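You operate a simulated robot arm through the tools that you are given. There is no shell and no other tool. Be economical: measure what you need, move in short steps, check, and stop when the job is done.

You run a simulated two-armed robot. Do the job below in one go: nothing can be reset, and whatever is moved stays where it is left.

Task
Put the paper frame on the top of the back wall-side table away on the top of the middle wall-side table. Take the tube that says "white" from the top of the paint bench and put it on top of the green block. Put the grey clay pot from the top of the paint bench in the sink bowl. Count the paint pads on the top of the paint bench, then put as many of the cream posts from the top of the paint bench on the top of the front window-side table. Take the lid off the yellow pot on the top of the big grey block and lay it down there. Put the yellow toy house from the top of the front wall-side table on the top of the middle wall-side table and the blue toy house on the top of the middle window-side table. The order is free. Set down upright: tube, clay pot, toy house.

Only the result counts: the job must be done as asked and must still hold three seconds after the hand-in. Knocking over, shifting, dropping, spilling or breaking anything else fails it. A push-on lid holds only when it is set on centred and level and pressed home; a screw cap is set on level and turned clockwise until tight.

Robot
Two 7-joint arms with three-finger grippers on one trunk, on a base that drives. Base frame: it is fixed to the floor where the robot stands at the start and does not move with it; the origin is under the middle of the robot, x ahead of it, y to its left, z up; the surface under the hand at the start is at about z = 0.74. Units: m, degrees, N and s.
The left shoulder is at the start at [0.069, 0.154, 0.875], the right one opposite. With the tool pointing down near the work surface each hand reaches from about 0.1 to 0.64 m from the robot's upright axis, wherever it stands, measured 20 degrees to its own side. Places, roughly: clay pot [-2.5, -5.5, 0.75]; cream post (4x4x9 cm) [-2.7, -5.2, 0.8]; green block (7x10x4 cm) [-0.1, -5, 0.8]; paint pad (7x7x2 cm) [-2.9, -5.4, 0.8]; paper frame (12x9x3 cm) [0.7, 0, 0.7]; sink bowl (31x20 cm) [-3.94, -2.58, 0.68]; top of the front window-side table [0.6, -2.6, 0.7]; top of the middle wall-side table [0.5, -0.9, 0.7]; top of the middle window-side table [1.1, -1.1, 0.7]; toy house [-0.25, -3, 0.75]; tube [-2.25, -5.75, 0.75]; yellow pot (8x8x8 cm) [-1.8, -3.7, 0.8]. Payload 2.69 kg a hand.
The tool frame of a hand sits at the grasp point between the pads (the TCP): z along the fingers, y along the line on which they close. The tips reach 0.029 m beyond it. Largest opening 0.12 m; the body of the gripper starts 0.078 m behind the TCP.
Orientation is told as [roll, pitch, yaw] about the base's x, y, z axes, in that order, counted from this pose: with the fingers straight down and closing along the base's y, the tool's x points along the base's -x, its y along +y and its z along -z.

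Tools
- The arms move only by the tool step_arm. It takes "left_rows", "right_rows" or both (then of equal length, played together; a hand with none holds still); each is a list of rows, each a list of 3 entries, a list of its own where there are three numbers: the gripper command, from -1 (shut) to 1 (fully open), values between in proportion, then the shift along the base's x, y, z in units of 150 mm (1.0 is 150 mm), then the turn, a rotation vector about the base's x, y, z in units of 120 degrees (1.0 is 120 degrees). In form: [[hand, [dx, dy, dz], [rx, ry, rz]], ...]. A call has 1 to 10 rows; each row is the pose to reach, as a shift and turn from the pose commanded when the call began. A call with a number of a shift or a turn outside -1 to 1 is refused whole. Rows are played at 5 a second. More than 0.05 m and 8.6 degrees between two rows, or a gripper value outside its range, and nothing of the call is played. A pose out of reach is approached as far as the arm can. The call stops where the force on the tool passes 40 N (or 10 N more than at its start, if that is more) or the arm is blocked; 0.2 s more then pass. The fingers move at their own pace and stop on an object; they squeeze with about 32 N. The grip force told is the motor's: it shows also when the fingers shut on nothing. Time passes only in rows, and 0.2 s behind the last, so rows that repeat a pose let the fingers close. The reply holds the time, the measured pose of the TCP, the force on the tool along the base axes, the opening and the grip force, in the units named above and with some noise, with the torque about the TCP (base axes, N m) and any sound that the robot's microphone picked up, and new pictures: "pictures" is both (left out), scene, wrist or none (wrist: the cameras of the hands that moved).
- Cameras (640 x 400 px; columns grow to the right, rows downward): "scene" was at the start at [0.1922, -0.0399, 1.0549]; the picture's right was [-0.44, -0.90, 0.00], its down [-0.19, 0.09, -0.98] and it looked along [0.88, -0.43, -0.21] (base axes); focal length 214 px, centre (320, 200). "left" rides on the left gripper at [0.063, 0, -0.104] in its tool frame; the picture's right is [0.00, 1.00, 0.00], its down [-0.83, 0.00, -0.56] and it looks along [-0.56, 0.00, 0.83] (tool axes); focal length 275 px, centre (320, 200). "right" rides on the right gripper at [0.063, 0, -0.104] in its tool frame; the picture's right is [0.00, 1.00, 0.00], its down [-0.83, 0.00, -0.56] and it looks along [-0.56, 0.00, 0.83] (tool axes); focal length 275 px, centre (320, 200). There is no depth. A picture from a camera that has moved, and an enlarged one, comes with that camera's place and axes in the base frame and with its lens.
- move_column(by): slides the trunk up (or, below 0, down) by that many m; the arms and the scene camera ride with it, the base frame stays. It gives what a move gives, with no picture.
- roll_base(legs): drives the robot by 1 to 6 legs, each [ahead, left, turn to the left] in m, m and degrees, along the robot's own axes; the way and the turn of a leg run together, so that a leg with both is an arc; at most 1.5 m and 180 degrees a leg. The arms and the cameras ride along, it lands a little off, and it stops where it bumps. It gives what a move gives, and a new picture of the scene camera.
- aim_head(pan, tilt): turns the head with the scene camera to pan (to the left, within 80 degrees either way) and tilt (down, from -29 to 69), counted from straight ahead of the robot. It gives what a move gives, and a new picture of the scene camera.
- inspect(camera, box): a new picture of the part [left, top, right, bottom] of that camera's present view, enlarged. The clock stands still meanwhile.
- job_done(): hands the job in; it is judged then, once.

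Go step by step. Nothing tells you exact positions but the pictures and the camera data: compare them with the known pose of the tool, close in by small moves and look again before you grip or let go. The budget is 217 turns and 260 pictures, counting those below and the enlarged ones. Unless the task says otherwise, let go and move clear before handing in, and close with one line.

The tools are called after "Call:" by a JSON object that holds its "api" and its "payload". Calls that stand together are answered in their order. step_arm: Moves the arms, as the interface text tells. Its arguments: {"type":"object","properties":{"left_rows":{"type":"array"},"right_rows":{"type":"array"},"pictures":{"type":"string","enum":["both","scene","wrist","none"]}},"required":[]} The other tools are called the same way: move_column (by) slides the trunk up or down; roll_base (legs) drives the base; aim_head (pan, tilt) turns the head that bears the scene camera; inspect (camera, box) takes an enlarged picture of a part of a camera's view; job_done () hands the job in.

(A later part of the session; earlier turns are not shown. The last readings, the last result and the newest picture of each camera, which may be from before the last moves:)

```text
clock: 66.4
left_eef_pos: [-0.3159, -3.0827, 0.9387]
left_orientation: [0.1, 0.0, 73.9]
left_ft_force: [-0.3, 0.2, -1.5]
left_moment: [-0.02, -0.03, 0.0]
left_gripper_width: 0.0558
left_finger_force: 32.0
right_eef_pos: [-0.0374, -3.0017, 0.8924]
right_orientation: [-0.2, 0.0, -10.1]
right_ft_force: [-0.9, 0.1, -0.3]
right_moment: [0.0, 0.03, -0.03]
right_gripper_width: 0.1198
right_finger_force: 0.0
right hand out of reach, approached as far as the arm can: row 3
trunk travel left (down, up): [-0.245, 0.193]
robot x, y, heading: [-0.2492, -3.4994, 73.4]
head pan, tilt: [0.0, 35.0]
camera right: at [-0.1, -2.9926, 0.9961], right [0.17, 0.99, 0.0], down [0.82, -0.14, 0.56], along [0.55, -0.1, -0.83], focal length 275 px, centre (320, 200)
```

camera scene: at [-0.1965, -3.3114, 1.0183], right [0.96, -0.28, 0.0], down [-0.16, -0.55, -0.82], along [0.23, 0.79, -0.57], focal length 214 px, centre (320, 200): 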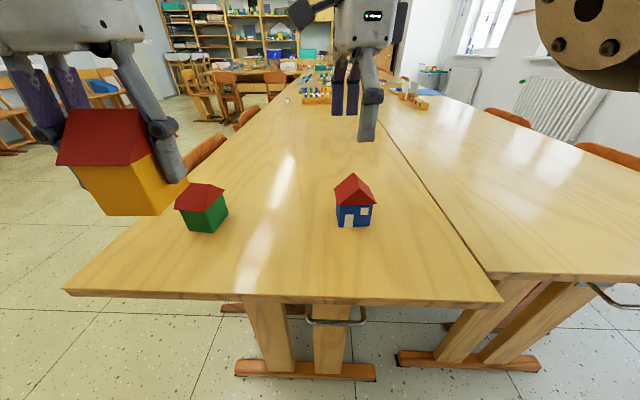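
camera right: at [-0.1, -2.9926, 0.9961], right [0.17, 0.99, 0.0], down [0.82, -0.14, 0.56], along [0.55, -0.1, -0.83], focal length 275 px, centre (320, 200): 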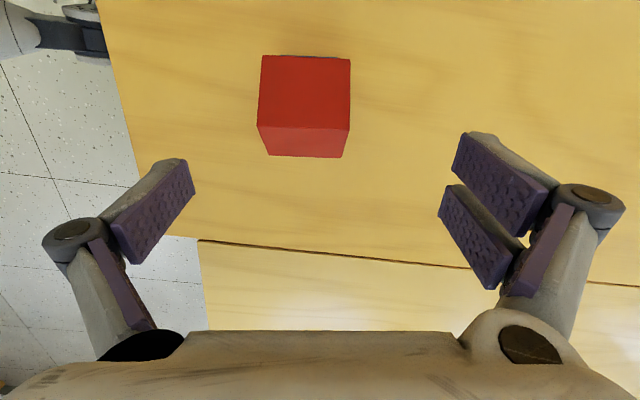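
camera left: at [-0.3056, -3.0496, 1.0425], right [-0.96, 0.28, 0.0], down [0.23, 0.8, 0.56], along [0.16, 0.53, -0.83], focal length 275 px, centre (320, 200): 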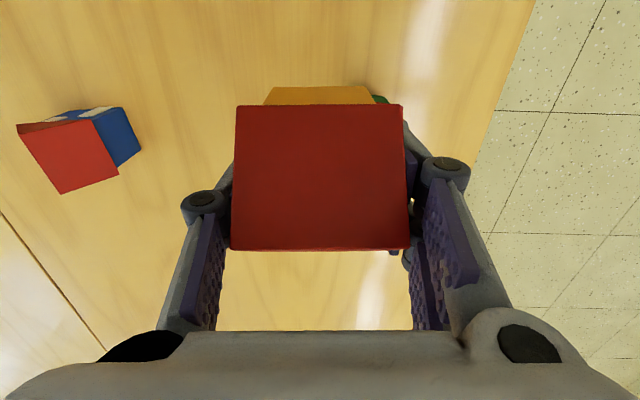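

Call:
{"api": "roll_base", "payload": {"legs": [[-0.06, 0, 0.5]]}}

Call:
{"api": "step_arm", "payload": {"right_rows": [[1, [0.05, 0.15, 0], [0, 0, 0]], [1, [0.08, 0.28, -0.05], [0, 0, 0]]], "pictures": "wrist"}}

```text
clock: 67.4
left_eef_pos: [-0.3351, -3.1404, 0.9385]
left_orientation: [0.0, -0.1, 74.4]
left_ft_force: [0.2, -1.8, -1.4]
left_moment: [0.0, 0.0, 0.04]
left_gripper_width: 0.0556
left_finger_force: 32.2
right_eef_pos: [-0.0593, -3.0572, 0.8925]
right_orientation: [-0.1, -0.2, -9.5]
right_ft_force: [0.6, 1.1, 0.1]
right_moment: [0.02, -0.03, 0.0]
right_gripper_width: 0.1199
right_finger_force: 0.1
trunk travel left (down, up): [-0.245, 0.193]
robot x, y, heading: [-0.2692, -3.5591, 74.1]
head pan, tilt: [0.0, 35.0]
camera scene: at [-0.2144, -3.3681, 1.0183], right [0.96, -0.27, 0.0], down [-0.15, -0.55, -0.82], along [0.22, 0.79, -0.57], focal length 214 px, centre (320, 200)
```

scene: 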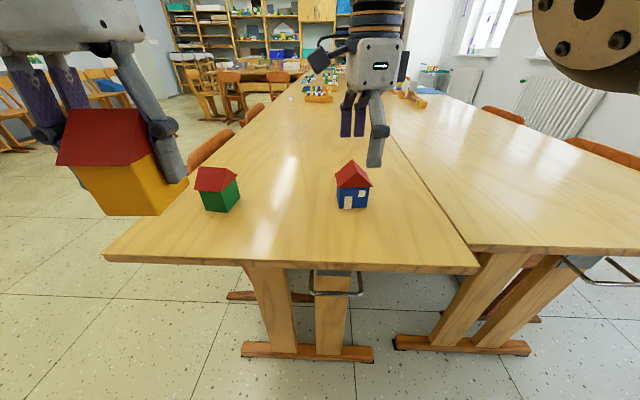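

```text
clock: 68.0
left_eef_pos: [-0.3354, -3.1404, 0.9388]
left_orientation: [0.0, 0.0, 74.4]
left_ft_force: [0.0, -0.2, -0.9]
left_moment: [0.02, 0.01, 0.02]
left_gripper_width: 0.0555
left_finger_force: 32.4
right_eef_pos: [-0.0417, -3.0334, 0.8786]
right_orientation: [-0.2, -0.1, -9.6]
right_ft_force: [0.3, 0.5, -0.2]
right_moment: [0.02, 0.02, -0.02]
right_gripper_width: 0.1197
right_finger_force: 0.1
right hand out of reach, approached as far as the arm can: row 1, 2
trunk travel left (down, up): [-0.245, 0.193]
robot x, y, heading: [-0.2675, -3.5548, 74.1]
head pan, tilt: [0.0, 35.0]
camera right: at [-0.104, -3.0242, 0.9831], right [0.16, 0.99, 0.0], down [0.82, -0.13, 0.56], along [0.55, -0.09, -0.83], focal length 275 px, centre (320, 200)
```

right: 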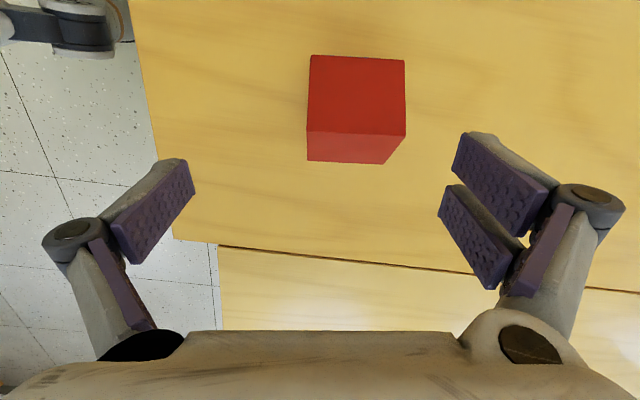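

Call:
{"api": "roll_base", "payload": {"legs": [[0.025, 0, 0]]}}

Call:
{"api": "step_arm", "payload": {"right_rows": [[1, [0, 0, -0.15], [0, 0, 0]], [1, [0, 0, -0.3], [0, 0, 0]]], "pictures": "wrist"}}

```text
clock: 68.8
left_eef_pos: [-0.3281, -3.1151, 0.9375]
left_orientation: [0.0, 0.0, 74.4]
left_ft_force: [-0.2, 0.4, 0.0]
left_moment: [-0.04, 0.0, -0.04]
left_gripper_width: 0.0554
left_finger_force: 32.1
right_eef_pos: [-0.0348, -3.009, 0.8781]
right_orientation: [-0.2, -0.2, -9.6]
right_ft_force: [-0.6, 0.5, -0.2]
right_moment: [-0.03, -0.01, 0.0]
right_gripper_width: 0.1202
right_finger_force: 0.1
trunk travel left (down, up): [-0.245, 0.193]
robot x, y, heading: [-0.2611, -3.5354, 74.2]
head pan, tilt: [0.0, 35.0]
camera scene: at [-0.2074, -3.3428, 1.018], right [0.96, -0.27, 0.0], down [-0.15, -0.55, -0.82], along [0.22, 0.79, -0.57], focal length 214 px, centre (320, 200)
```

scene: 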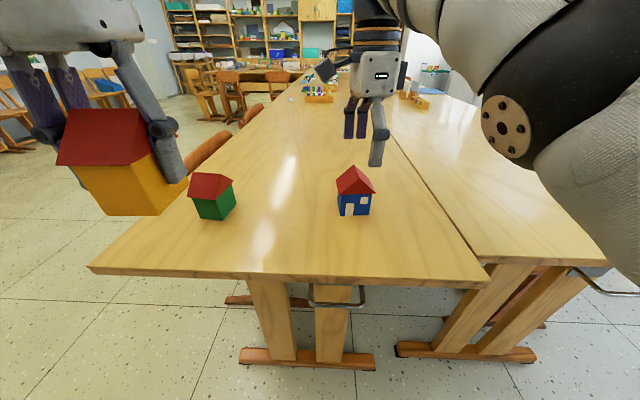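

```text
clock: 69.4
left_eef_pos: [-0.3292, -3.116, 0.9382]
left_orientation: [0.0, -0.1, 74.4]
left_ft_force: [0.9, 0.0, -0.4]
left_moment: [0.0, 0.0, -0.04]
left_gripper_width: 0.0556
left_finger_force: 32.0
right_eef_pos: [-0.035, -3.0094, 0.8342]
right_orientation: [-0.2, -0.2, -9.6]
right_ft_force: [0.4, -1.0, 0.4]
right_moment: [0.01, -0.04, -0.01]
right_gripper_width: 0.1198
right_finger_force: 0.1
trunk travel left (down, up): [-0.245, 0.193]
robot x, y, heading: [-0.2623, -3.5322, 74.2]
head pan, tilt: [0.0, 35.0]
camera right: at [-0.097, -3.0006, 0.9383], right [0.16, 0.99, 0.0], down [0.82, -0.13, 0.56], along [0.55, -0.09, -0.83], focal length 275 px, centre (320, 200)
```

right: 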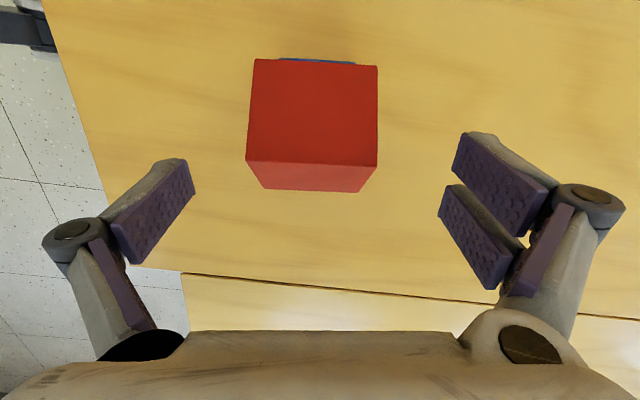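

Call:
{"api": "step_arm", "payload": {"right_rows": [[1, [-0.045, -0.027, -0.1], [0, 0, -0.017]], [1, [-0.045, -0.027, -0.305], [0, 0, -0.017]], [-1, [-0.045, -0.027, -0.305], [0, 0, -0.017]], [-1, [-0.045, -0.027, -0.305], [0, 0, -0.017]], [-1, [-0.045, -0.027, -0.305], [0, 0, -0.017]]], "pictures": "wrist"}}

```text
clock: 70.6
left_eef_pos: [-0.328, -3.1163, 0.9387]
left_orientation: [0.0, -0.2, 74.4]
left_ft_force: [0.5, 0.7, -1.9]
left_moment: [0.01, -0.01, 0.02]
left_gripper_width: 0.0555
left_finger_force: 32.1
right_eef_pos: [-0.0409, -3.0127, 0.7885]
right_orientation: [-0.1, -0.1, -11.6]
right_ft_force: [0.4, 2.2, 7.1]
right_moment: [0.2, 0.06, -0.04]
right_gripper_width: 0.0555
right_finger_force: 32.1
trunk travel left (down, up): [-0.245, 0.193]
robot x, y, heading: [-0.2615, -3.5302, 74.6]
head pan, tilt: [0.0, 35.0]
camera right: at [-0.103, -3.0022, 0.894], right [0.2, 0.98, 0.0], down [0.81, -0.16, 0.56], along [0.55, -0.11, -0.83], focal length 275 px, centre (320, 200)
```

right: 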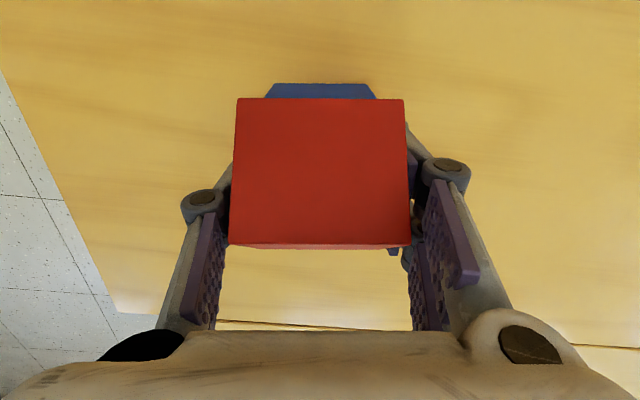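

Both houses held. I lift the blue one and return that wrist to its easy pose.

Call:
{"api": "step_arm", "payload": {"right_rows": [[-1, [0, 0, 0.3], [0, 0, 0]], [-1, [0, 0, 0.6], [0, 0, 0]], [-1, [0, 0, 0.9], [0, 0, 0]], [-1, [0.1, -0.1, 1], [0, 0, 0.07]], [-1, [0.25, -0.2, 1], [0, 0, 0.14]], [-1, [0.4, -0.3, 1], [0, 0, 0.21]], [-1, [0.55, -0.4, 1], [0, 0, 0.28]], [-1, [0.7, -0.5, 1], [0, 0, 0.35]], [-1, [0.85, -0.6, 1], [0, 0, 0.42]], [-1, [1, -0.7, 1], [0, 0, 0.49]]], "pictures": "wrist"}}

```text
clock: 72.8
left_eef_pos: [-0.3284, -3.1165, 0.9385]
left_orientation: [-0.1, 0.0, 74.4]
left_ft_force: [-0.6, 0.0, -0.7]
left_moment: [-0.01, -0.01, 0.01]
left_gripper_width: 0.0555
left_finger_force: 31.9
right_eef_pos: [0.1084, -3.1188, 0.939]
right_orientation: [-0.3, -0.1, 47.3]
right_ft_force: [0.3, 0.1, -1.2]
right_moment: [0.03, 0.05, 0.0]
right_gripper_width: 0.0555
right_finger_force: 31.8
right hand out of reach, approached as far as the arm can: row 3, 4
trunk travel left (down, up): [-0.245, 0.193]
robot x, y, heading: [-0.2617, -3.5332, 74.5]
head pan, tilt: [0.0, 35.0]
camera right: at [0.0655, -3.1662, 1.0425], right [-0.74, 0.68, 0.0], down [0.56, 0.61, 0.56], along [0.38, 0.41, -0.83], focal length 275 px, centre (320, 200)
```

right: 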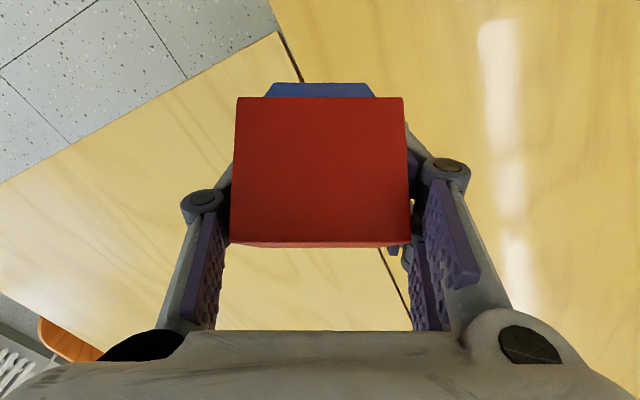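

Call:
{"api": "aim_head", "payload": {"pan": -45, "tilt": 20}}

```text
clock: 73.9
left_eef_pos: [-0.3285, -3.1156, 0.9375]
left_orientation: [0.0, 0.1, 74.4]
left_ft_force: [0.0, 0.5, -1.4]
left_moment: [-0.02, 0.0, 0.02]
left_gripper_width: 0.0553
left_finger_force: 32.5
right_eef_pos: [0.1087, -3.1178, 0.9378]
right_orientation: [-0.3, -0.1, 47.2]
right_ft_force: [-0.4, 0.0, -0.5]
right_moment: [-0.01, -0.01, -0.03]
right_gripper_width: 0.0556
right_finger_force: 32.3
trunk travel left (down, up): [-0.245, 0.193]
robot x, y, heading: [-0.2619, -3.5301, 74.3]
head pan, tilt: [-45.0, 20.0]
camera scene: at [-0.1501, -3.3824, 1.0419], right [0.49, -0.87, 0.0], down [-0.3, -0.17, -0.94], along [0.82, 0.46, -0.34], focal length 214 px, centre (320, 200)
```

scene: 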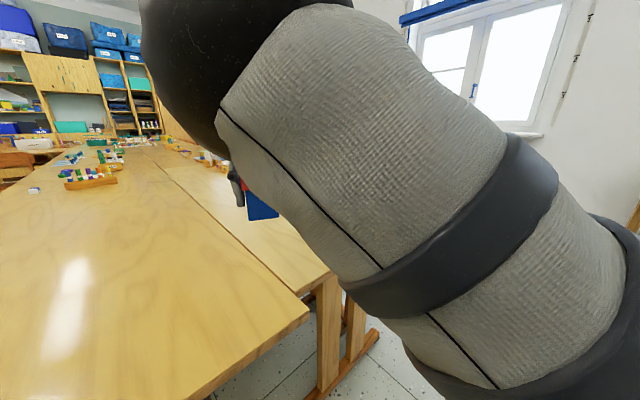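

Call:
{"api": "roll_base", "payload": {"legs": [[-0.2, 0, 0], [0, -1.3, 0]]}}

Call:
{"api": "aim_head", "payload": {"pan": 0, "tilt": 25}}

```text
clock: 85.3
left_eef_pos: [0.8731, -3.6617, 0.9384]
left_orientation: [0.1, 0.0, 74.2]
left_ft_force: [-0.3, 0.0, -0.7]
left_moment: [-0.01, 0.02, -0.01]
left_gripper_width: 0.0556
left_finger_force: 31.1
right_eef_pos: [1.3095, -3.6652, 0.939]
right_orientation: [-0.1, -0.1, 47.0]
right_ft_force: [0.2, 0.5, -0.9]
right_moment: [-0.01, 0.01, 0.01]
right_gripper_width: 0.0555
right_finger_force: 32.3
trunk travel left (down, up): [-0.245, 0.193]
robot x, y, heading: [0.9391, -4.0802, 74.4]
head pan, tilt: [-45.0, 20.0]
camera scene: at [1.0503, -3.9294, 1.042], right [0.49, -0.87, 0.0], down [-0.3, -0.17, -0.94], along [0.82, 0.46, -0.34], focal length 214 px, centre (320, 200)
```

scene: 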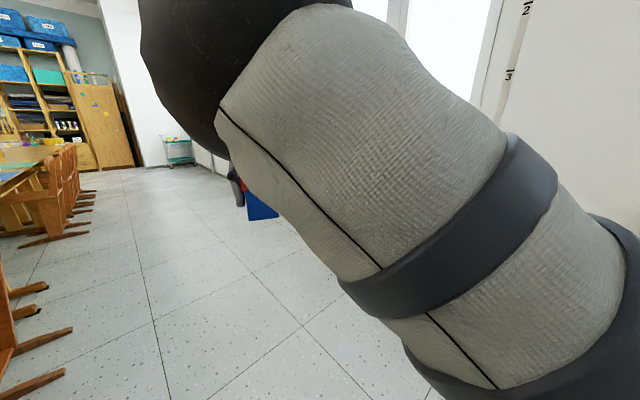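

```text
clock: 86.4
left_eef_pos: [0.873, -3.6619, 0.9378]
left_orientation: [0.0, 0.0, 74.3]
left_ft_force: [0.0, 0.1, -0.7]
left_moment: [-0.01, -0.02, 0.0]
left_gripper_width: 0.0555
left_finger_force: 32.0
right_eef_pos: [1.3094, -3.6665, 0.9376]
right_orientation: [-0.2, -0.1, 47.1]
right_ft_force: [-0.3, -0.2, -1.6]
right_moment: [-0.03, -0.02, -0.03]
right_gripper_width: 0.0555
right_finger_force: 31.8
trunk travel left (down, up): [-0.245, 0.193]
robot x, y, heading: [0.94, -4.0764, 74.3]
head pan, tilt: [0.0, 25.0]
camera scene: at [0.9942, -3.8862, 1.0339], right [0.96, -0.27, 0.0], down [-0.12, -0.41, -0.91], along [0.25, 0.87, -0.42], focal length 214 px, centre (320, 200)
```

scene: 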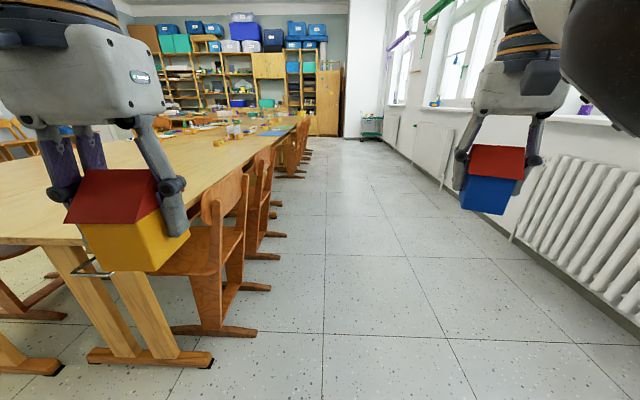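

The window aisle is open (chairs tucked at the tables). I drive along it to the gap between the chair pairs near the middle/front seam and turn to the tables.

Call:
{"api": "roll_base", "payload": {"legs": [[0, -0.35, 0], [1.05, 0, 0], [1.0, 0, 0], [0, 0, 90]]}}

Call:
{"api": "aim_head", "payload": {"pan": 0, "tilt": 38}}

```text
clock: 103.2
left_eef_pos: [1.4058, -2.2605, 0.9382]
left_orientation: [0.0, -0.1, 163.6]
left_ft_force: [0.0, 0.8, -1.4]
left_moment: [0.0, -0.01, -0.03]
left_gripper_width: 0.0555
left_finger_force: 32.3
right_eef_pos: [1.4143, -1.8242, 0.9374]
right_orientation: [-0.2, -0.2, 136.4]
right_ft_force: [0.2, -0.3, -1.1]
right_moment: [-0.02, 0.01, 0.01]
right_gripper_width: 0.0553
right_finger_force: 31.8
trunk travel left (down, up): [-0.245, 0.193]
robot x, y, heading: [1.8218, -2.2, 163.5]
head pan, tilt: [0.0, 25.0]
camera scene: at [1.6335, -2.1422, 1.0339], right [0.28, 0.96, 0.0], down [0.41, -0.12, -0.91], along [-0.87, 0.26, -0.42], focal length 214 px, centre (320, 200)
```

scene: 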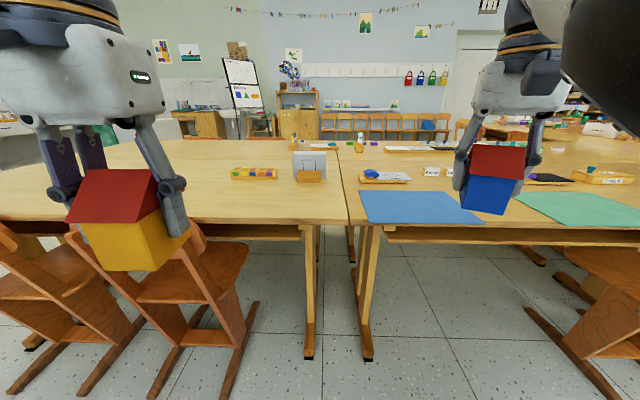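

```text
clock: 104.0
left_eef_pos: [1.406, -2.2605, 0.9376]
left_orientation: [0.0, 0.0, 163.5]
left_ft_force: [0.0, -0.2, -0.6]
left_moment: [0.02, 0.01, -0.01]
left_gripper_width: 0.0552
left_finger_force: 32.1
right_eef_pos: [1.4131, -1.8238, 0.9374]
right_orientation: [-0.1, -0.1, 136.4]
right_ft_force: [-0.1, -0.3, -0.8]
right_moment: [-0.01, 0.0, 0.01]
right_gripper_width: 0.0553
right_finger_force: 31.7
trunk travel left (down, up): [-0.245, 0.193]
robot x, y, heading: [1.8242, -2.1978, 163.9]
head pan, tilt: [0.0, 38.0]
camera scene: at [1.6391, -2.1439, 1.0136], right [0.28, 0.96, 0.0], down [0.59, -0.17, -0.79], along [-0.76, 0.22, -0.62], focal length 214 px, centre (320, 200)
```

scene: 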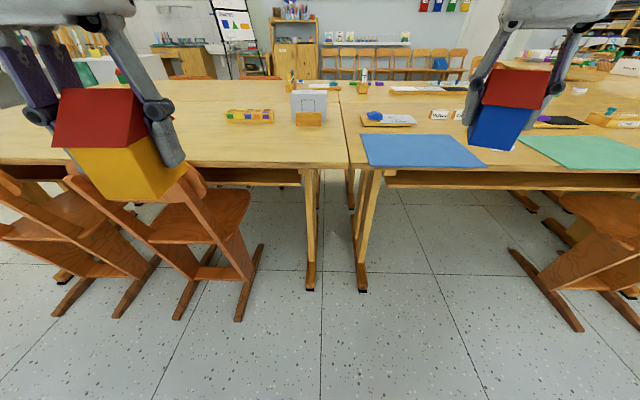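

The middle window-side table is on the right (blue and green sheets); there is a bare 20 cm gap between the sheets at about (1.19, -1.46). I position for the right hand to set the blue house there.

Call:
{"api": "roll_base", "payload": {"legs": [[0, -0.33, 0], [0.28, 0, 0]]}}

Call:
{"api": "aim_head", "payload": {"pan": -5, "tilt": 50}}

```text
clock: 108.7
left_eef_pos: [1.2294, -1.8636, 0.9376]
left_orientation: [-0.1, 0.0, 163.8]
left_ft_force: [0.0, -0.8, -1.7]
left_moment: [-0.02, -0.02, -0.02]
left_gripper_width: 0.0556
left_finger_force: 31.9
right_eef_pos: [1.2361, -1.4274, 0.9385]
right_orientation: [-0.2, -0.2, 136.5]
right_ft_force: [-0.6, -0.5, -1.1]
right_moment: [0.0, -0.01, 0.01]
right_gripper_width: 0.0553
right_finger_force: 31.7
trunk travel left (down, up): [-0.245, 0.193]
robot x, y, heading: [1.6433, -1.8021, 163.7]
head pan, tilt: [0.0, 38.0]
camera scene: at [1.4614, -1.7474, 1.0135], right [0.28, 0.96, 0.0], down [0.59, -0.17, -0.79], along [-0.76, 0.22, -0.62], focal length 214 px, centre (320, 200)
```

scene: 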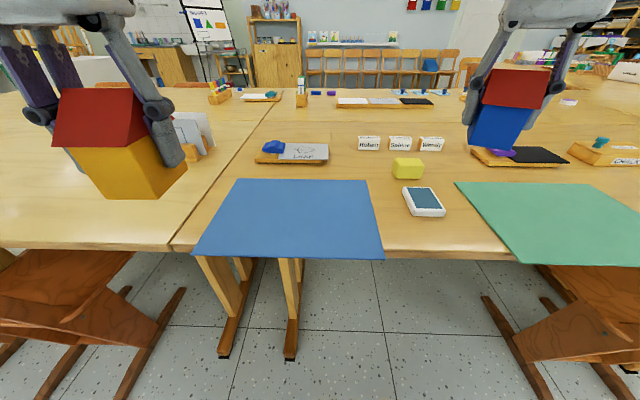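

```text
clock: 109.4
left_eef_pos: [1.2285, -1.8636, 0.9367]
left_orientation: [0.1, -0.1, 163.9]
left_ft_force: [0.5, 0.6, -1.0]
left_moment: [0.02, -0.01, 0.01]
left_gripper_width: 0.0554
left_finger_force: 31.8
right_eef_pos: [1.2355, -1.4273, 0.9371]
right_orientation: [-0.3, -0.1, 136.5]
right_ft_force: [-0.6, 0.3, -0.9]
right_moment: [-0.01, -0.01, 0.03]
right_gripper_width: 0.0556
right_finger_force: 31.9
trunk travel left (down, up): [-0.245, 0.193]
robot x, y, heading: [1.6481, -1.8027, 163.8]
head pan, tilt: [-5.0, 50.0]
camera scene: at [1.4715, -1.7442, 0.998], right [0.35, 0.94, 0.0], down [0.7, -0.27, -0.66], along [-0.62, 0.23, -0.75], focal length 214 px, centre (320, 200)
```

scene: 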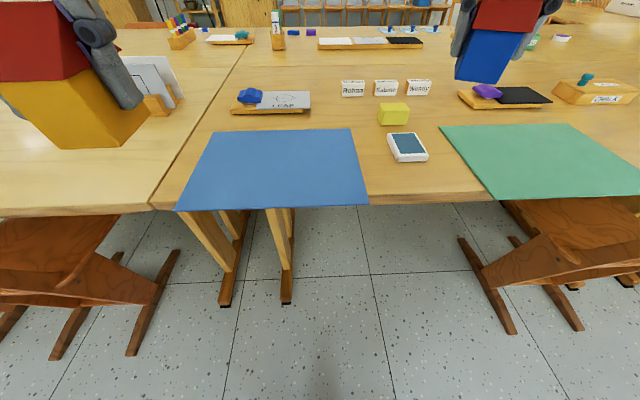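

The bare patch behind the blue sheet, between chalk tray, name cards and yellow block, is about 16 cm square at (1.00, -1.50). I edge in and bring the blue house over it.

Call:
{"api": "roll_base", "payload": {"legs": [[0.12, 0, 0]]}}

Call:
{"api": "step_arm", "payload": {"right_rows": [[-1, [-0.2, -0.18, 0], [0, 0, 0.06]], [-1, [-0.4, -0.36, 0], [0, 0, 0.12]], [-1, [-0.6, -0.54, -0.1], [0, 0, 0.18]], [-1, [-0.8, -0.73, -0.25], [0, 0, 0.229]]], "pictures": "wrist"}}

```text
clock: 110.7
left_eef_pos: [1.1131, -1.8305, 0.9381]
left_orientation: [0.0, 0.0, 163.8]
left_ft_force: [-0.4, 0.3, 0.0]
left_moment: [-0.01, 0.0, -0.01]
left_gripper_width: 0.0553
left_finger_force: 32.2
right_eef_pos: [1.1205, -1.3939, 0.9378]
right_orientation: [-0.2, -0.1, 136.6]
right_ft_force: [0.1, -0.1, -0.7]
right_moment: [0.01, -0.03, -0.04]
right_gripper_width: 0.0558
right_finger_force: 32.2
trunk travel left (down, up): [-0.245, 0.193]
robot x, y, heading: [1.5315, -1.7684, 163.8]
head pan, tilt: [-5.0, 50.0]
camera scene: at [1.3558, -1.7107, 0.9979], right [0.35, 0.94, 0.0], down [0.7, -0.26, -0.66], along [-0.62, 0.23, -0.75], focal length 214 px, centre (320, 200)
```

scene: 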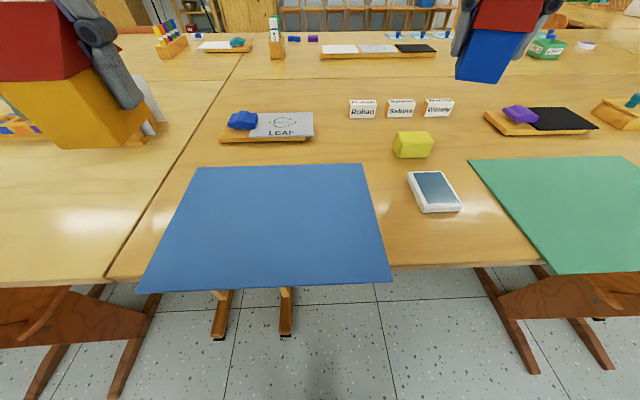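

```text
clock: 111.7
left_eef_pos: [1.1135, -1.8304, 0.9371]
left_orientation: [0.0, -0.1, 163.8]
left_ft_force: [1.0, 1.0, -0.5]
left_moment: [0.01, -0.01, 0.02]
left_gripper_width: 0.0555
left_finger_force: 31.9
right_eef_pos: [1.0214, -1.492, 0.9005]
right_orientation: [-0.2, -0.1, 162.5]
right_ft_force: [0.2, -0.6, -1.3]
right_moment: [0.0, -0.02, 0.01]
right_gripper_width: 0.0556
right_finger_force: 32.3
right hand out of reach, approached as far as the arm can: row 3, 4
trunk travel left (down, up): [-0.245, 0.193]
robot x, y, heading: [1.5294, -1.7687, 163.7]
head pan, tilt: [-5.0, 50.0]
camera right: at [1.0816, -1.5122, 1.0059], right [-0.3, -0.96, 0.0], down [-0.79, 0.24, 0.56], along [-0.53, 0.17, -0.83], focal length 275 px, centre (320, 200)
```

right: 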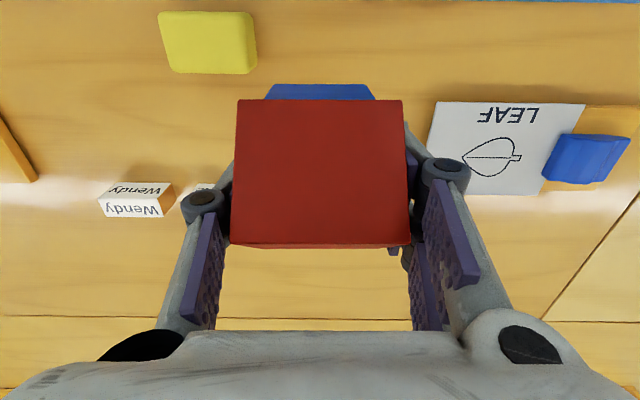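

Call:
{"api": "step_arm", "payload": {"right_rows": [[-1, [-0.05, -0.12, -0.2], [0, 0, 0]], [-1, [-0.05, -0.12, -0.45], [0, 0, 0]], [-1, [-0.05, -0.12, -0.6], [0, 0, 0]]], "pictures": "wrist"}}

Call:
{"api": "inspect", "payload": {"camera": "scene", "box": [220, 70, 480, 232]}}

```text
clock: 112.5
left_eef_pos: [1.1127, -1.8306, 0.9384]
left_orientation: [0.0, -0.1, 163.8]
left_ft_force: [0.4, 0.1, -1.5]
left_moment: [-0.01, 0.02, 0.01]
left_gripper_width: 0.0554
left_finger_force: 32.2
right_eef_pos: [0.9897, -1.5098, 0.8173]
right_orientation: [-0.1, -0.1, 164.1]
right_ft_force: [-0.5, 0.3, -1.1]
right_moment: [0.01, 0.0, 0.02]
right_gripper_width: 0.0555
right_finger_force: 31.8
right hand out of reach, approached as far as the arm can: row 1, 2, 3
trunk travel left (down, up): [-0.245, 0.193]
robot x, y, heading: [1.5271, -1.7684, 163.8]
head pan, tilt: [-5.0, 50.0]
camera right: at [1.0501, -1.529, 0.9231], right [-0.27, -0.96, 0.0], down [-0.8, 0.22, 0.56], along [-0.54, 0.15, -0.83], focal length 275 px, centre (320, 200)
```

right: 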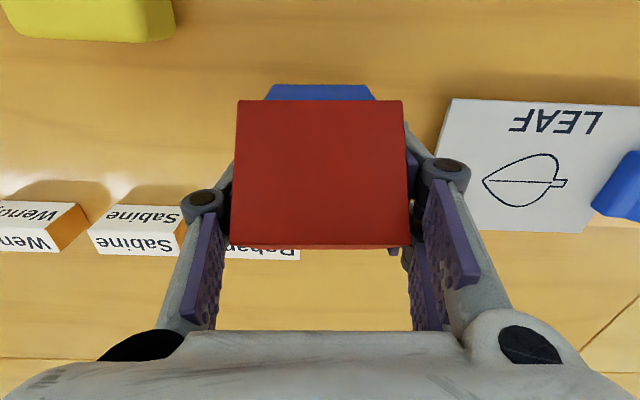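

```text
2.46 times, centred on (350, 151) of scene
camera zoom: at [1.3576, -1.7104, 0.9964], right [0.36, 0.93, 0.0], down [0.71, -0.28, -0.64], along [-0.6, 0.23, -0.77], focal length 528 px, centre (246, 321)
```

zoom: 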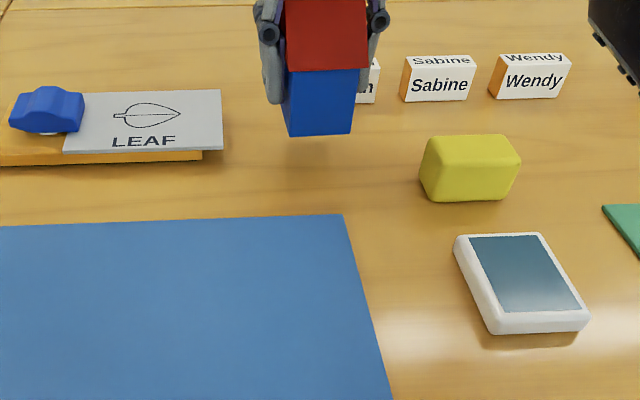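

Call:
{"api": "step_arm", "payload": {"right_rows": [[-1, [0.07, 0, -0.1], [0, 0, 0]], [-1, [0.07, 0, -0.185], [0, 0, 0]], [-1, [0.07, 0, -0.185], [0, 0, 0]], [-0.1, [0.07, 0, -0.185], [0, 0, 0]], [0, [0.07, 0, -0.185], [0, 0, 0]], [0, [0.07, 0, 0.0], [0, 0, 0]], [0, [0.07, 0, 0.3], [0, 0, 0]], [0, [0.07, 0, 0.6], [0, 0, 0]], [0, [0.2, 0, 0.8], [0, 0, 0]]], "pictures": "scene"}}

```text
clock: 114.5
left_eef_pos: [1.1132, -1.8303, 0.938]
left_orientation: [0.0, -0.1, 163.9]
left_ft_force: [-0.1, 0.4, -0.9]
left_moment: [-0.02, 0.0, 0.01]
left_gripper_width: 0.0553
left_finger_force: 31.9
right_eef_pos: [1.0309, -1.5001, 0.9207]
right_orientation: [-0.2, -0.1, 163.9]
right_ft_force: [0.2, -0.8, 0.0]
right_moment: [-0.02, -0.02, 0.02]
right_gripper_width: 0.0603
right_finger_force: 0.0
right hand out of reach, approached as far as the arm can: row 1, 2, 3, 4, 5, 6, 7, 8, 9
trunk travel left (down, up): [-0.245, 0.193]
robot x, y, heading: [1.5294, -1.7688, 163.8]
head pan, tilt: [-5.0, 50.0]
camera scene: at [1.3577, -1.7102, 0.9964], right [0.36, 0.93, 0.0], down [0.71, -0.28, -0.64], along [-0.6, 0.23, -0.77], focal length 214 px, centre (320, 200)
```

scene: 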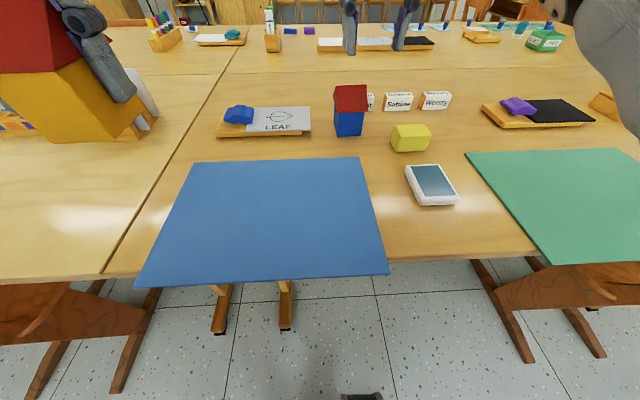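

Call:
{"api": "inspect", "payload": {"camera": "scene", "box": [300, 70, 460, 170]}}

```text
4.00 times, centred on (380, 120) of scene
camera zoom: at [1.3577, -1.7102, 0.9964], right [0.36, 0.93, 0.0], down [0.71, -0.28, -0.64], along [-0.6, 0.23, -0.77], focal length 858 px, centre (80, 520)
```

zoom: 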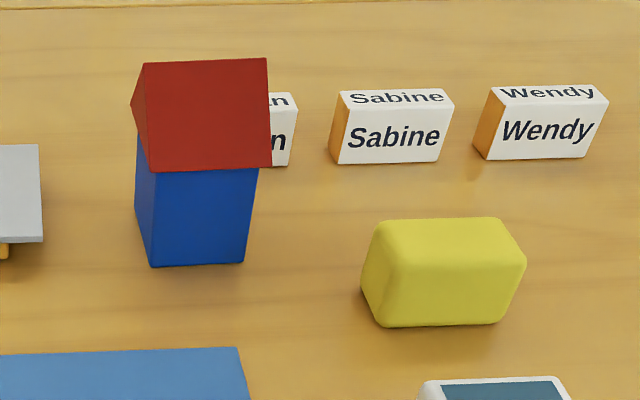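

Blue house stands well. I tuck the right arm and drive around the front end to the wall aisle for the yellow house.

Call:
{"api": "step_arm", "payload": {"right_rows": [[0, [0.3, -0.05, 0.15], [0, 0, 0]], [0, [0.6, -0.1, 0.2], [0, 0, 0]], [0, [0.9, -0.15, 0.2], [0, 0, 0]]], "pictures": "none"}}

Call:
{"api": "roll_base", "payload": {"legs": [[-0.42, 0, 0], [0, 1.2, 0], [0, 1.2, 0], [1.45, 0, 0], [0, 0, 180]]}}

```text
refused: row 1 steps farther than a row can; nothing moved
```

```text
clock: 149.2
left_eef_pos: [0.3115, -3.7231, 0.9379]
left_orientation: [0.1, -0.1, -15.1]
left_ft_force: [-0.4, 1.0, -0.9]
left_moment: [0.01, -0.06, 0.01]
left_gripper_width: 0.0557
left_finger_force: 31.3
right_eef_pos: [0.4009, -4.0516, 0.9197]
right_orientation: [-0.2, -0.1, -14.7]
right_ft_force: [0.2, 0.5, 0.1]
right_moment: [0.0, 0.02, -0.05]
right_gripper_width: 0.0601
right_finger_force: 0.2
trunk travel left (down, up): [-0.245, 0.193]
robot x, y, heading: [-0.1019, -3.7942, -15.0]
head pan, tilt: [-5.0, 50.0]
camera scene: at [0.0736, -3.8468, 0.9964], right [-0.34, -0.94, 0.0], down [-0.72, 0.26, -0.64], along [0.6, -0.22, -0.77], focal length 214 px, centre (320, 200)
```

scene: 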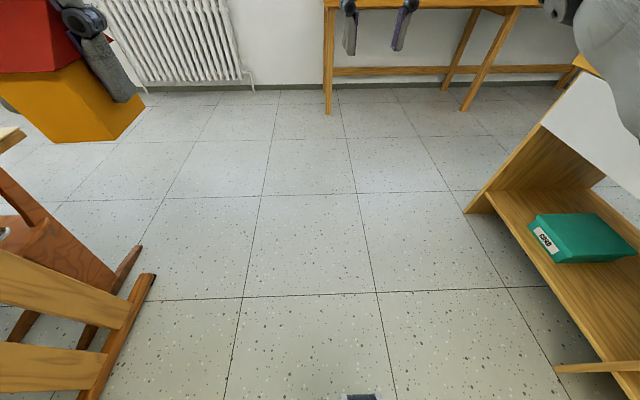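

Call:
{"api": "roll_base", "payload": {"legs": [[0, 0.21, -1], [-1.2, 0, 0], [0, 1.1, 0], [0, 1.0, 0]]}}

Call:
{"api": "aim_head", "payload": {"pan": 0, "tilt": 35}}

```text
clock: 173.1
left_eef_pos: [-0.1779, -1.1707, 0.9375]
left_orientation: [0.0, -0.1, -16.5]
left_ft_force: [-0.1, -0.2, -1.1]
left_moment: [0.02, 0.0, 0.01]
left_gripper_width: 0.0553
left_finger_force: 32.2
right_eef_pos: [-0.0971, -1.5023, 0.9202]
right_orientation: [-0.1, -0.1, -16.4]
right_ft_force: [0.4, 1.1, 0.4]
right_moment: [0.02, -0.02, 0.0]
right_gripper_width: 0.06
right_finger_force: 0.1
trunk travel left (down, up): [-0.245, 0.193]
robot x, y, heading: [-0.5938, -1.2312, -16.5]
head pan, tilt: [-5.0, 50.0]
camera scene: at [-0.4189, -1.2887, 0.9964], right [-0.37, -0.93, 0.0], down [-0.71, 0.28, -0.64], along [0.6, -0.24, -0.77], focal length 214 px, centre (320, 200)
```

scene: 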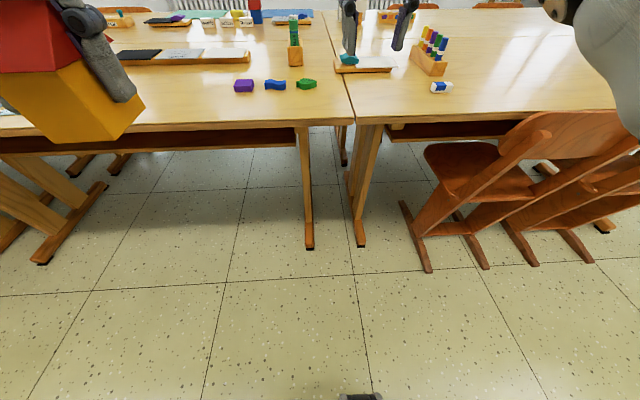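

```text
clock: 173.9
left_eef_pos: [-0.1775, -1.1716, 0.9378]
left_orientation: [0.0, -0.2, -16.5]
left_ft_force: [0.4, 1.4, -0.9]
left_moment: [-0.04, 0.01, 0.0]
left_gripper_width: 0.0555
left_finger_force: 32.2
right_eef_pos: [-0.0967, -1.502, 0.9205]
right_orientation: [-0.2, -0.1, -16.3]
right_ft_force: [-1.0, -0.4, 0.3]
right_moment: [0.02, -0.02, -0.01]
right_gripper_width: 0.06
right_finger_force: 0.0
trunk travel left (down, up): [-0.245, 0.193]
robot x, y, heading: [-0.5935, -1.2326, -16.7]
head pan, tilt: [0.0, 35.0]
camera scene: at [-0.4061, -1.2856, 1.0181], right [-0.29, -0.96, 0.0], down [-0.55, 0.16, -0.82], along [0.78, -0.23, -0.57], focal length 214 px, centre (320, 200)
```

scene: 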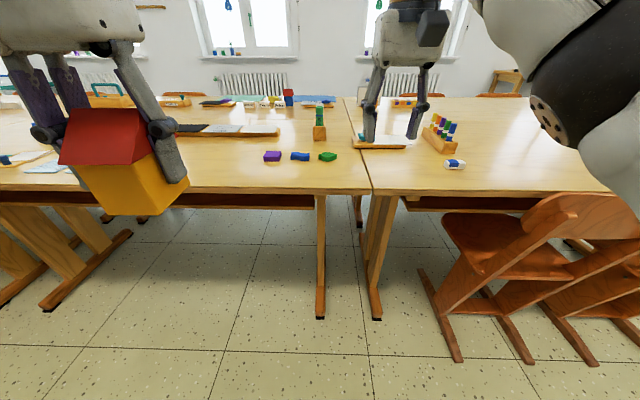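

Call:
{"api": "roll_base", "payload": {"legs": [[0, 0.17, 0], [0.3, 0, 0]]}}

```text
clock: 177.5
left_eef_pos: [0.1586, -1.0915, 0.9373]
left_orientation: [0.0, 0.0, -16.4]
left_ft_force: [-0.2, -0.1, -1.9]
left_moment: [0.04, 0.03, -0.02]
left_gripper_width: 0.0554
left_finger_force: 32.1
right_eef_pos: [0.2415, -1.4221, 0.9205]
right_orientation: [-0.2, -0.1, -16.2]
right_ft_force: [0.4, 0.2, 0.1]
right_moment: [0.0, -0.01, -0.01]
right_gripper_width: 0.0601
right_finger_force: 0.1
trunk travel left (down, up): [-0.245, 0.193]
robot x, y, heading: [-0.2606, -1.1531, -16.5]
head pan, tilt: [0.0, 35.0]
camera scene: at [-0.0691, -1.2063, 1.018], right [-0.28, -0.96, 0.0], down [-0.55, 0.16, -0.82], along [0.79, -0.23, -0.57], focal length 214 px, centre (320, 200)
```

scene: 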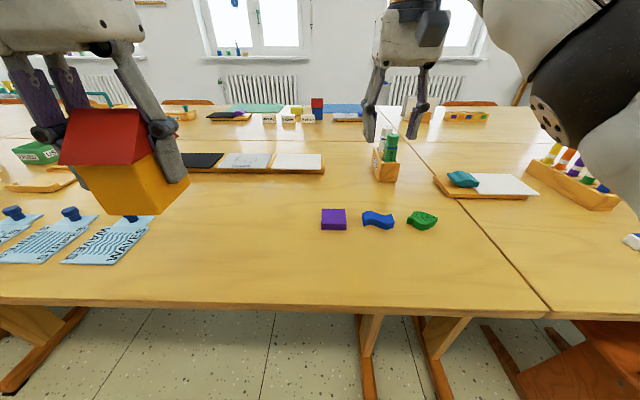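

Call:
{"api": "step_arm", "payload": {"left_rows": [[-1, [0.25, -0.12, 0], [0, 0, 0]], [-1, [0.5, -0.25, 0], [0, 0, 0]], [-1, [0.7, -0.36, -0.15], [0, 0, 0]], [-1, [0.7, -0.36, -0.4], [0, 0, 0]], [-1, [0.7, -0.36, -0.65], [0, 0, 0]], [-1, [0.7, -0.36, -0.8], [0, 0, 0]]], "pictures": "both"}}

```text
clock: 178.9
left_eef_pos: [0.2652, -1.1452, 0.8161]
left_orientation: [0.1, -0.1, -16.5]
left_ft_force: [0.1, 0.0, -0.5]
left_moment: [-0.01, -0.02, 0.01]
left_gripper_width: 0.0557
left_finger_force: 31.5
right_eef_pos: [0.2395, -1.422, 0.9208]
right_orientation: [-0.2, -0.1, -16.3]
right_ft_force: [0.0, -0.4, -0.6]
right_moment: [0.02, 0.01, 0.01]
right_gripper_width: 0.0599
right_finger_force: 0.2
trunk travel left (down, up): [-0.245, 0.193]
robot x, y, heading: [-0.2559, -1.1535, -16.6]
head pan, tilt: [0.0, 35.0]
camera scene: at [-0.0693, -1.2062, 1.0181], right [-0.28, -0.96, 0.0], down [-0.55, 0.16, -0.82], along [0.79, -0.23, -0.57], focal length 214 px, centre (320, 200)
camera left: at [0.2046, -1.1288, 0.922], right [0.29, 0.96, 0.0], down [0.8, -0.24, 0.56], along [0.53, -0.16, -0.83], focal length 275 px, centre (320, 200)
```

scene: 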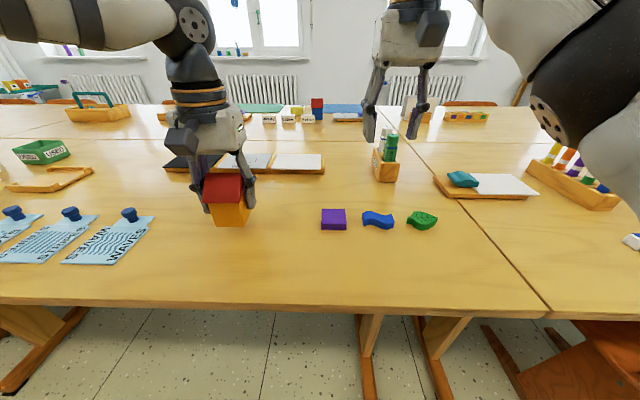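
left: 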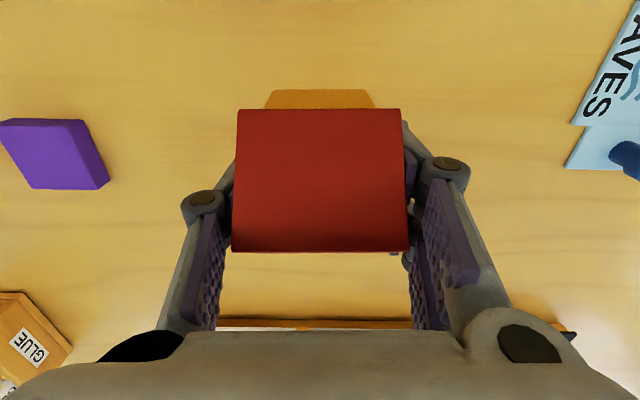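

Call:
{"api": "step_arm", "payload": {"left_rows": [[-1, [0, 0, -0.1], [0, 0, 0]], [-1, [0, 0, -0.175], [0, 0, 0]], [-1, [0, 0, -0.18], [0, 0, 0]], [0.1, [0, 0, -0.18], [0, 0, 0]], [0.1, [0, 0, -0.18], [0, 0, 0]], [0.1, [0, 0, 0.1], [0, 0, 0]], [0.1, [0, 0, 0.4], [0, 0, 0]], [0.1, [0, 0, 0.65], [0, 0, 0]], [0.1, [-0.2, 0.1, 0.8], [0, 0, 0]]], "pictures": "wrist"}}

```text
clock: 180.9
left_eef_pos: [0.2333, -1.1303, 0.9396]
left_orientation: [0.0, 0.0, -16.4]
left_ft_force: [0.5, -0.8, 0.4]
left_moment: [-0.01, -0.02, 0.0]
left_gripper_width: 0.0659
left_finger_force: 0.0
right_eef_pos: [0.2405, -1.4217, 0.9208]
right_orientation: [-0.3, -0.2, -16.2]
right_ft_force: [0.0, -0.7, 0.7]
right_moment: [-0.03, 0.01, -0.04]
right_gripper_width: 0.0603
right_finger_force: 0.0
trunk travel left (down, up): [-0.245, 0.193]
robot x, y, heading: [-0.2584, -1.1522, -16.3]
head pan, tilt: [0.0, 35.0]
camera left: at [0.1737, -1.1133, 1.0432], right [0.29, 0.96, 0.0], down [0.8, -0.24, 0.56], along [0.53, -0.16, -0.83], focal length 275 px, centre (320, 200)
```

left: 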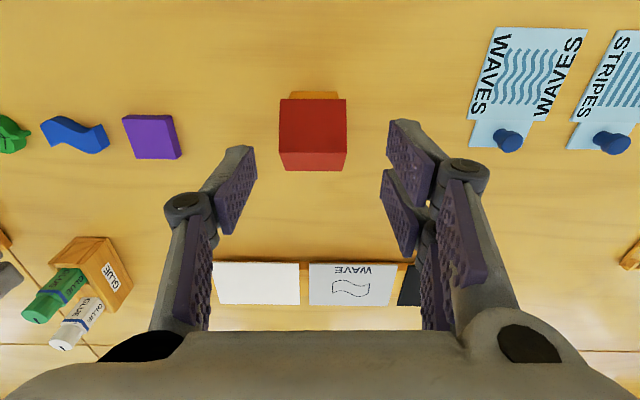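

Yellow placed. I tuck both arms and go for the yellow pot on the grey block.

Call:
{"api": "step_arm", "payload": {"left_rows": [[0, [-0.25, 0.07, 0.05], [0, 0, 0]], [0, [-0.5, 0.14, 0.1], [0, 0, 0]], [0, [-0.7, 0.2, 0.15], [0, 0, 0]]], "right_rows": [[0, [-0.27, 0.03, 0.1], [0, 0, 0]], [0, [-0.55, 0.05, 0.15], [0, 0, 0]], [0, [-0.8, 0.07, 0.2], [0, 0, 0]]], "pictures": "none"}}

Call:
{"api": "roll_base", "payload": {"legs": [[-0.45, 0, 0], [0, -1.3, 0], [0, 0, -90]]}}

Call:
{"api": "aim_head", "payload": {"pan": 0, "tilt": 20}}

```text
clock: 181.7
left_eef_pos: [0.1283, -1.1002, 0.9607]
left_orientation: [0.1, -0.1, -16.5]
left_ft_force: [0.2, 0.8, 0.2]
left_moment: [0.0, -0.02, -0.02]
left_gripper_width: 0.0601
left_finger_force: 0.1
right_eef_pos: [0.1912, -1.4337, 0.9708]
right_orientation: [-0.3, 0.0, -16.2]
right_ft_force: [0.2, 0.2, 0.3]
right_moment: [-0.01, 0.01, -0.04]
right_gripper_width: 0.0601
right_finger_force: 0.1
right hand out of reach, approached as far as the arm can: row 1, 2, 3
trunk travel left (down, up): [-0.245, 0.193]
robot x, y, heading: [-0.257, -1.1518, -16.5]
head pan, tilt: [0.0, 35.0]
```

```text
clock: 198.0
left_eef_pos: [-1.0059, -2.6619, 0.9609]
left_orientation: [0.0, -0.1, -106.2]
left_ft_force: [-0.3, 0.2, -0.3]
left_moment: [-0.01, -0.02, 0.02]
left_gripper_width: 0.06
left_finger_force: 0.0
right_eef_pos: [-1.3384, -2.7254, 0.9689]
right_orientation: [-0.1, -0.2, -105.8]
right_ft_force: [-0.1, -0.1, -0.3]
right_moment: [0.02, 0.01, 0.03]
right_gripper_width: 0.0602
right_finger_force: 0.0
trunk travel left (down, up): [-0.245, 0.193]
robot x, y, heading: [-1.0562, -2.2747, -106.0]
head pan, tilt: [0.0, 35.0]
camera scene: at [-1.1112, -2.4605, 1.0181], right [-0.96, 0.28, 0.0], down [0.16, 0.55, -0.82], along [-0.23, -0.79, -0.57], focal length 214 px, centre (320, 200)
```

scene: 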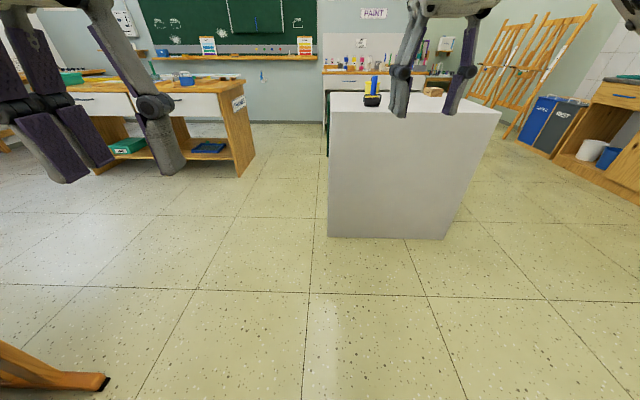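

```text
clock: 198.8
left_eef_pos: [-1.0064, -2.6619, 0.96]
left_orientation: [-0.1, -0.1, -106.1]
left_ft_force: [-0.3, -0.5, -0.7]
left_moment: [0.0, 0.0, -0.01]
left_gripper_width: 0.0599
left_finger_force: 0.0
right_eef_pos: [-1.3392, -2.7249, 0.9704]
right_orientation: [-0.1, 0.0, -106.0]
right_ft_force: [-0.1, 0.4, 0.4]
right_moment: [0.01, 0.01, -0.01]
right_gripper_width: 0.0601
right_finger_force: 0.0
trunk travel left (down, up): [-0.245, 0.193]
robot x, y, heading: [-1.0621, -2.2764, -106.2]
head pan, tilt: [0.0, 20.0]
camera scene: at [-1.1126, -2.4653, 1.0419], right [-0.96, 0.28, 0.0], down [0.1, 0.33, -0.94], along [-0.26, -0.9, -0.34], focal length 214 px, centre (320, 200)
```

scene: 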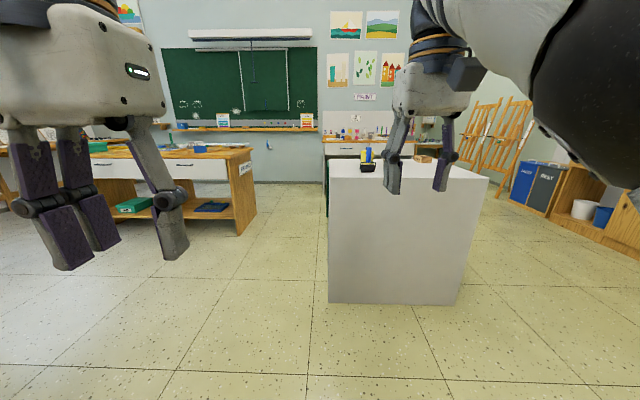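

Call:
{"api": "inspect", "payload": {"camera": "scene", "box": [320, 120, 480, 220]}}

```text
4.00 times, centred on (400, 170) of scene
camera zoom: at [-1.1126, -2.4653, 1.0419], right [-0.96, 0.28, 0.0], down [0.1, 0.33, -0.94], along [-0.26, -0.9, -0.34], focal length 858 px, centre (0, 320)
```

zoom: 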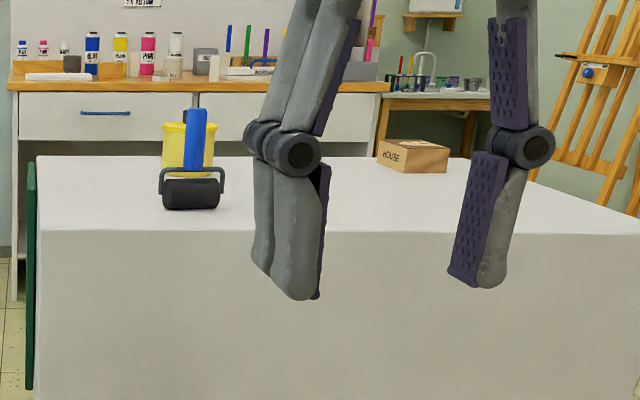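

The yellow pot stands behind a roller on the block, near its table-side edge. I raise the trunk and go round to that side so the roller is not in the way.

Call:
{"api": "move_column", "payload": {"by": 0.15}}

Call:
{"api": "roll_base", "payload": {"legs": [[0, 0.34, 0], [1.5, 0, 0], [0, 0, -90]]}}

Call:
{"api": "aim_head", "payload": {"pan": 0, "tilt": 40}}

```text
clock: 200.5
left_eef_pos: [-1.0056, -2.6621, 1.1097]
left_orientation: [-0.1, 0.0, -106.1]
left_ft_force: [-0.6, 0.0, -0.2]
left_moment: [0.03, -0.01, -0.01]
left_gripper_width: 0.0599
left_finger_force: 0.0
right_eef_pos: [-1.3295, -2.6904, 1.1898]
right_orientation: [-0.2, -8.2, -105.8]
right_ft_force: [1.2, 0.4, -0.5]
right_moment: [0.02, 0.0, 0.0]
right_gripper_width: 0.0601
right_finger_force: 0.0
trunk travel left (down, up): [-0.395, 0.043]
robot x, y, heading: [-1.06, -2.2745, -106.1]
head pan, tilt: [0.0, 20.0]
```

```text
clock: 214.6
left_eef_pos: [-1.5326, -3.8679, 1.1111]
left_orientation: [0.0, -0.1, 164.3]
left_ft_force: [-0.5, 0.1, -0.2]
left_moment: [-0.01, 0.03, 0.0]
left_gripper_width: 0.06
left_finger_force: 0.1
right_eef_pos: [-1.5625, -3.5453, 1.1905]
right_orientation: [-0.3, -8.4, 164.4]
right_ft_force: [0.1, 0.1, -0.3]
right_moment: [-0.01, 0.03, 0.01]
right_gripper_width: 0.06
right_finger_force: 0.1
trunk travel left (down, up): [-0.395, 0.043]
robot x, y, heading: [-1.1441, -3.8138, 164.1]
head pan, tilt: [0.0, 20.0]
camera scene: at [-1.2812, -3.7733, 1.2042], right [0.27, 0.96, 0.0], down [0.33, -0.09, -0.94], along [-0.9, 0.26, -0.34], focal length 214 px, centre (320, 200)
```

scene: 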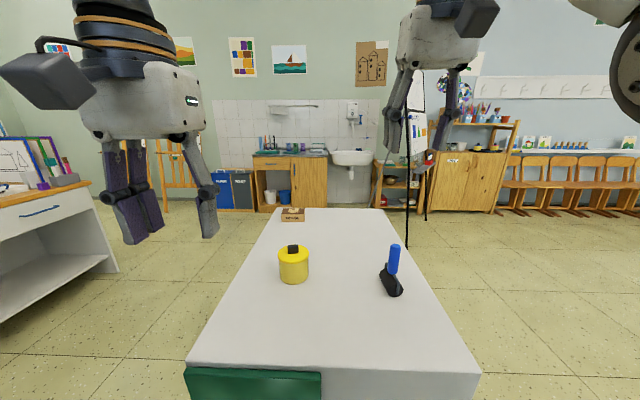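

```text
clock: 215.4
left_eef_pos: [-1.5317, -3.868, 1.1106]
left_orientation: [0.1, -0.1, 164.3]
left_ft_force: [-0.2, 1.3, 0.0]
left_moment: [0.02, -0.02, -0.01]
left_gripper_width: 0.0598
left_finger_force: 0.0
right_eef_pos: [-1.5621, -3.5467, 1.1903]
right_orientation: [-0.3, -8.5, 164.4]
right_ft_force: [0.2, 0.5, -0.2]
right_moment: [0.01, 0.01, 0.02]
right_gripper_width: 0.06
right_finger_force: 0.1
trunk travel left (down, up): [-0.395, 0.043]
robot x, y, heading: [-1.145, -3.8119, 164.1]
head pan, tilt: [0.0, 40.0]
camera scene: at [-1.2734, -3.7755, 1.1729], right [0.27, 0.96, 0.0], down [0.62, -0.18, -0.77], along [-0.74, 0.21, -0.64], focal length 214 px, centre (320, 200)
```

scene: 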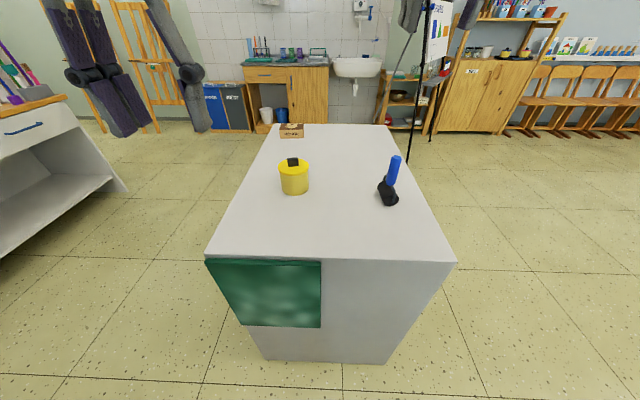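

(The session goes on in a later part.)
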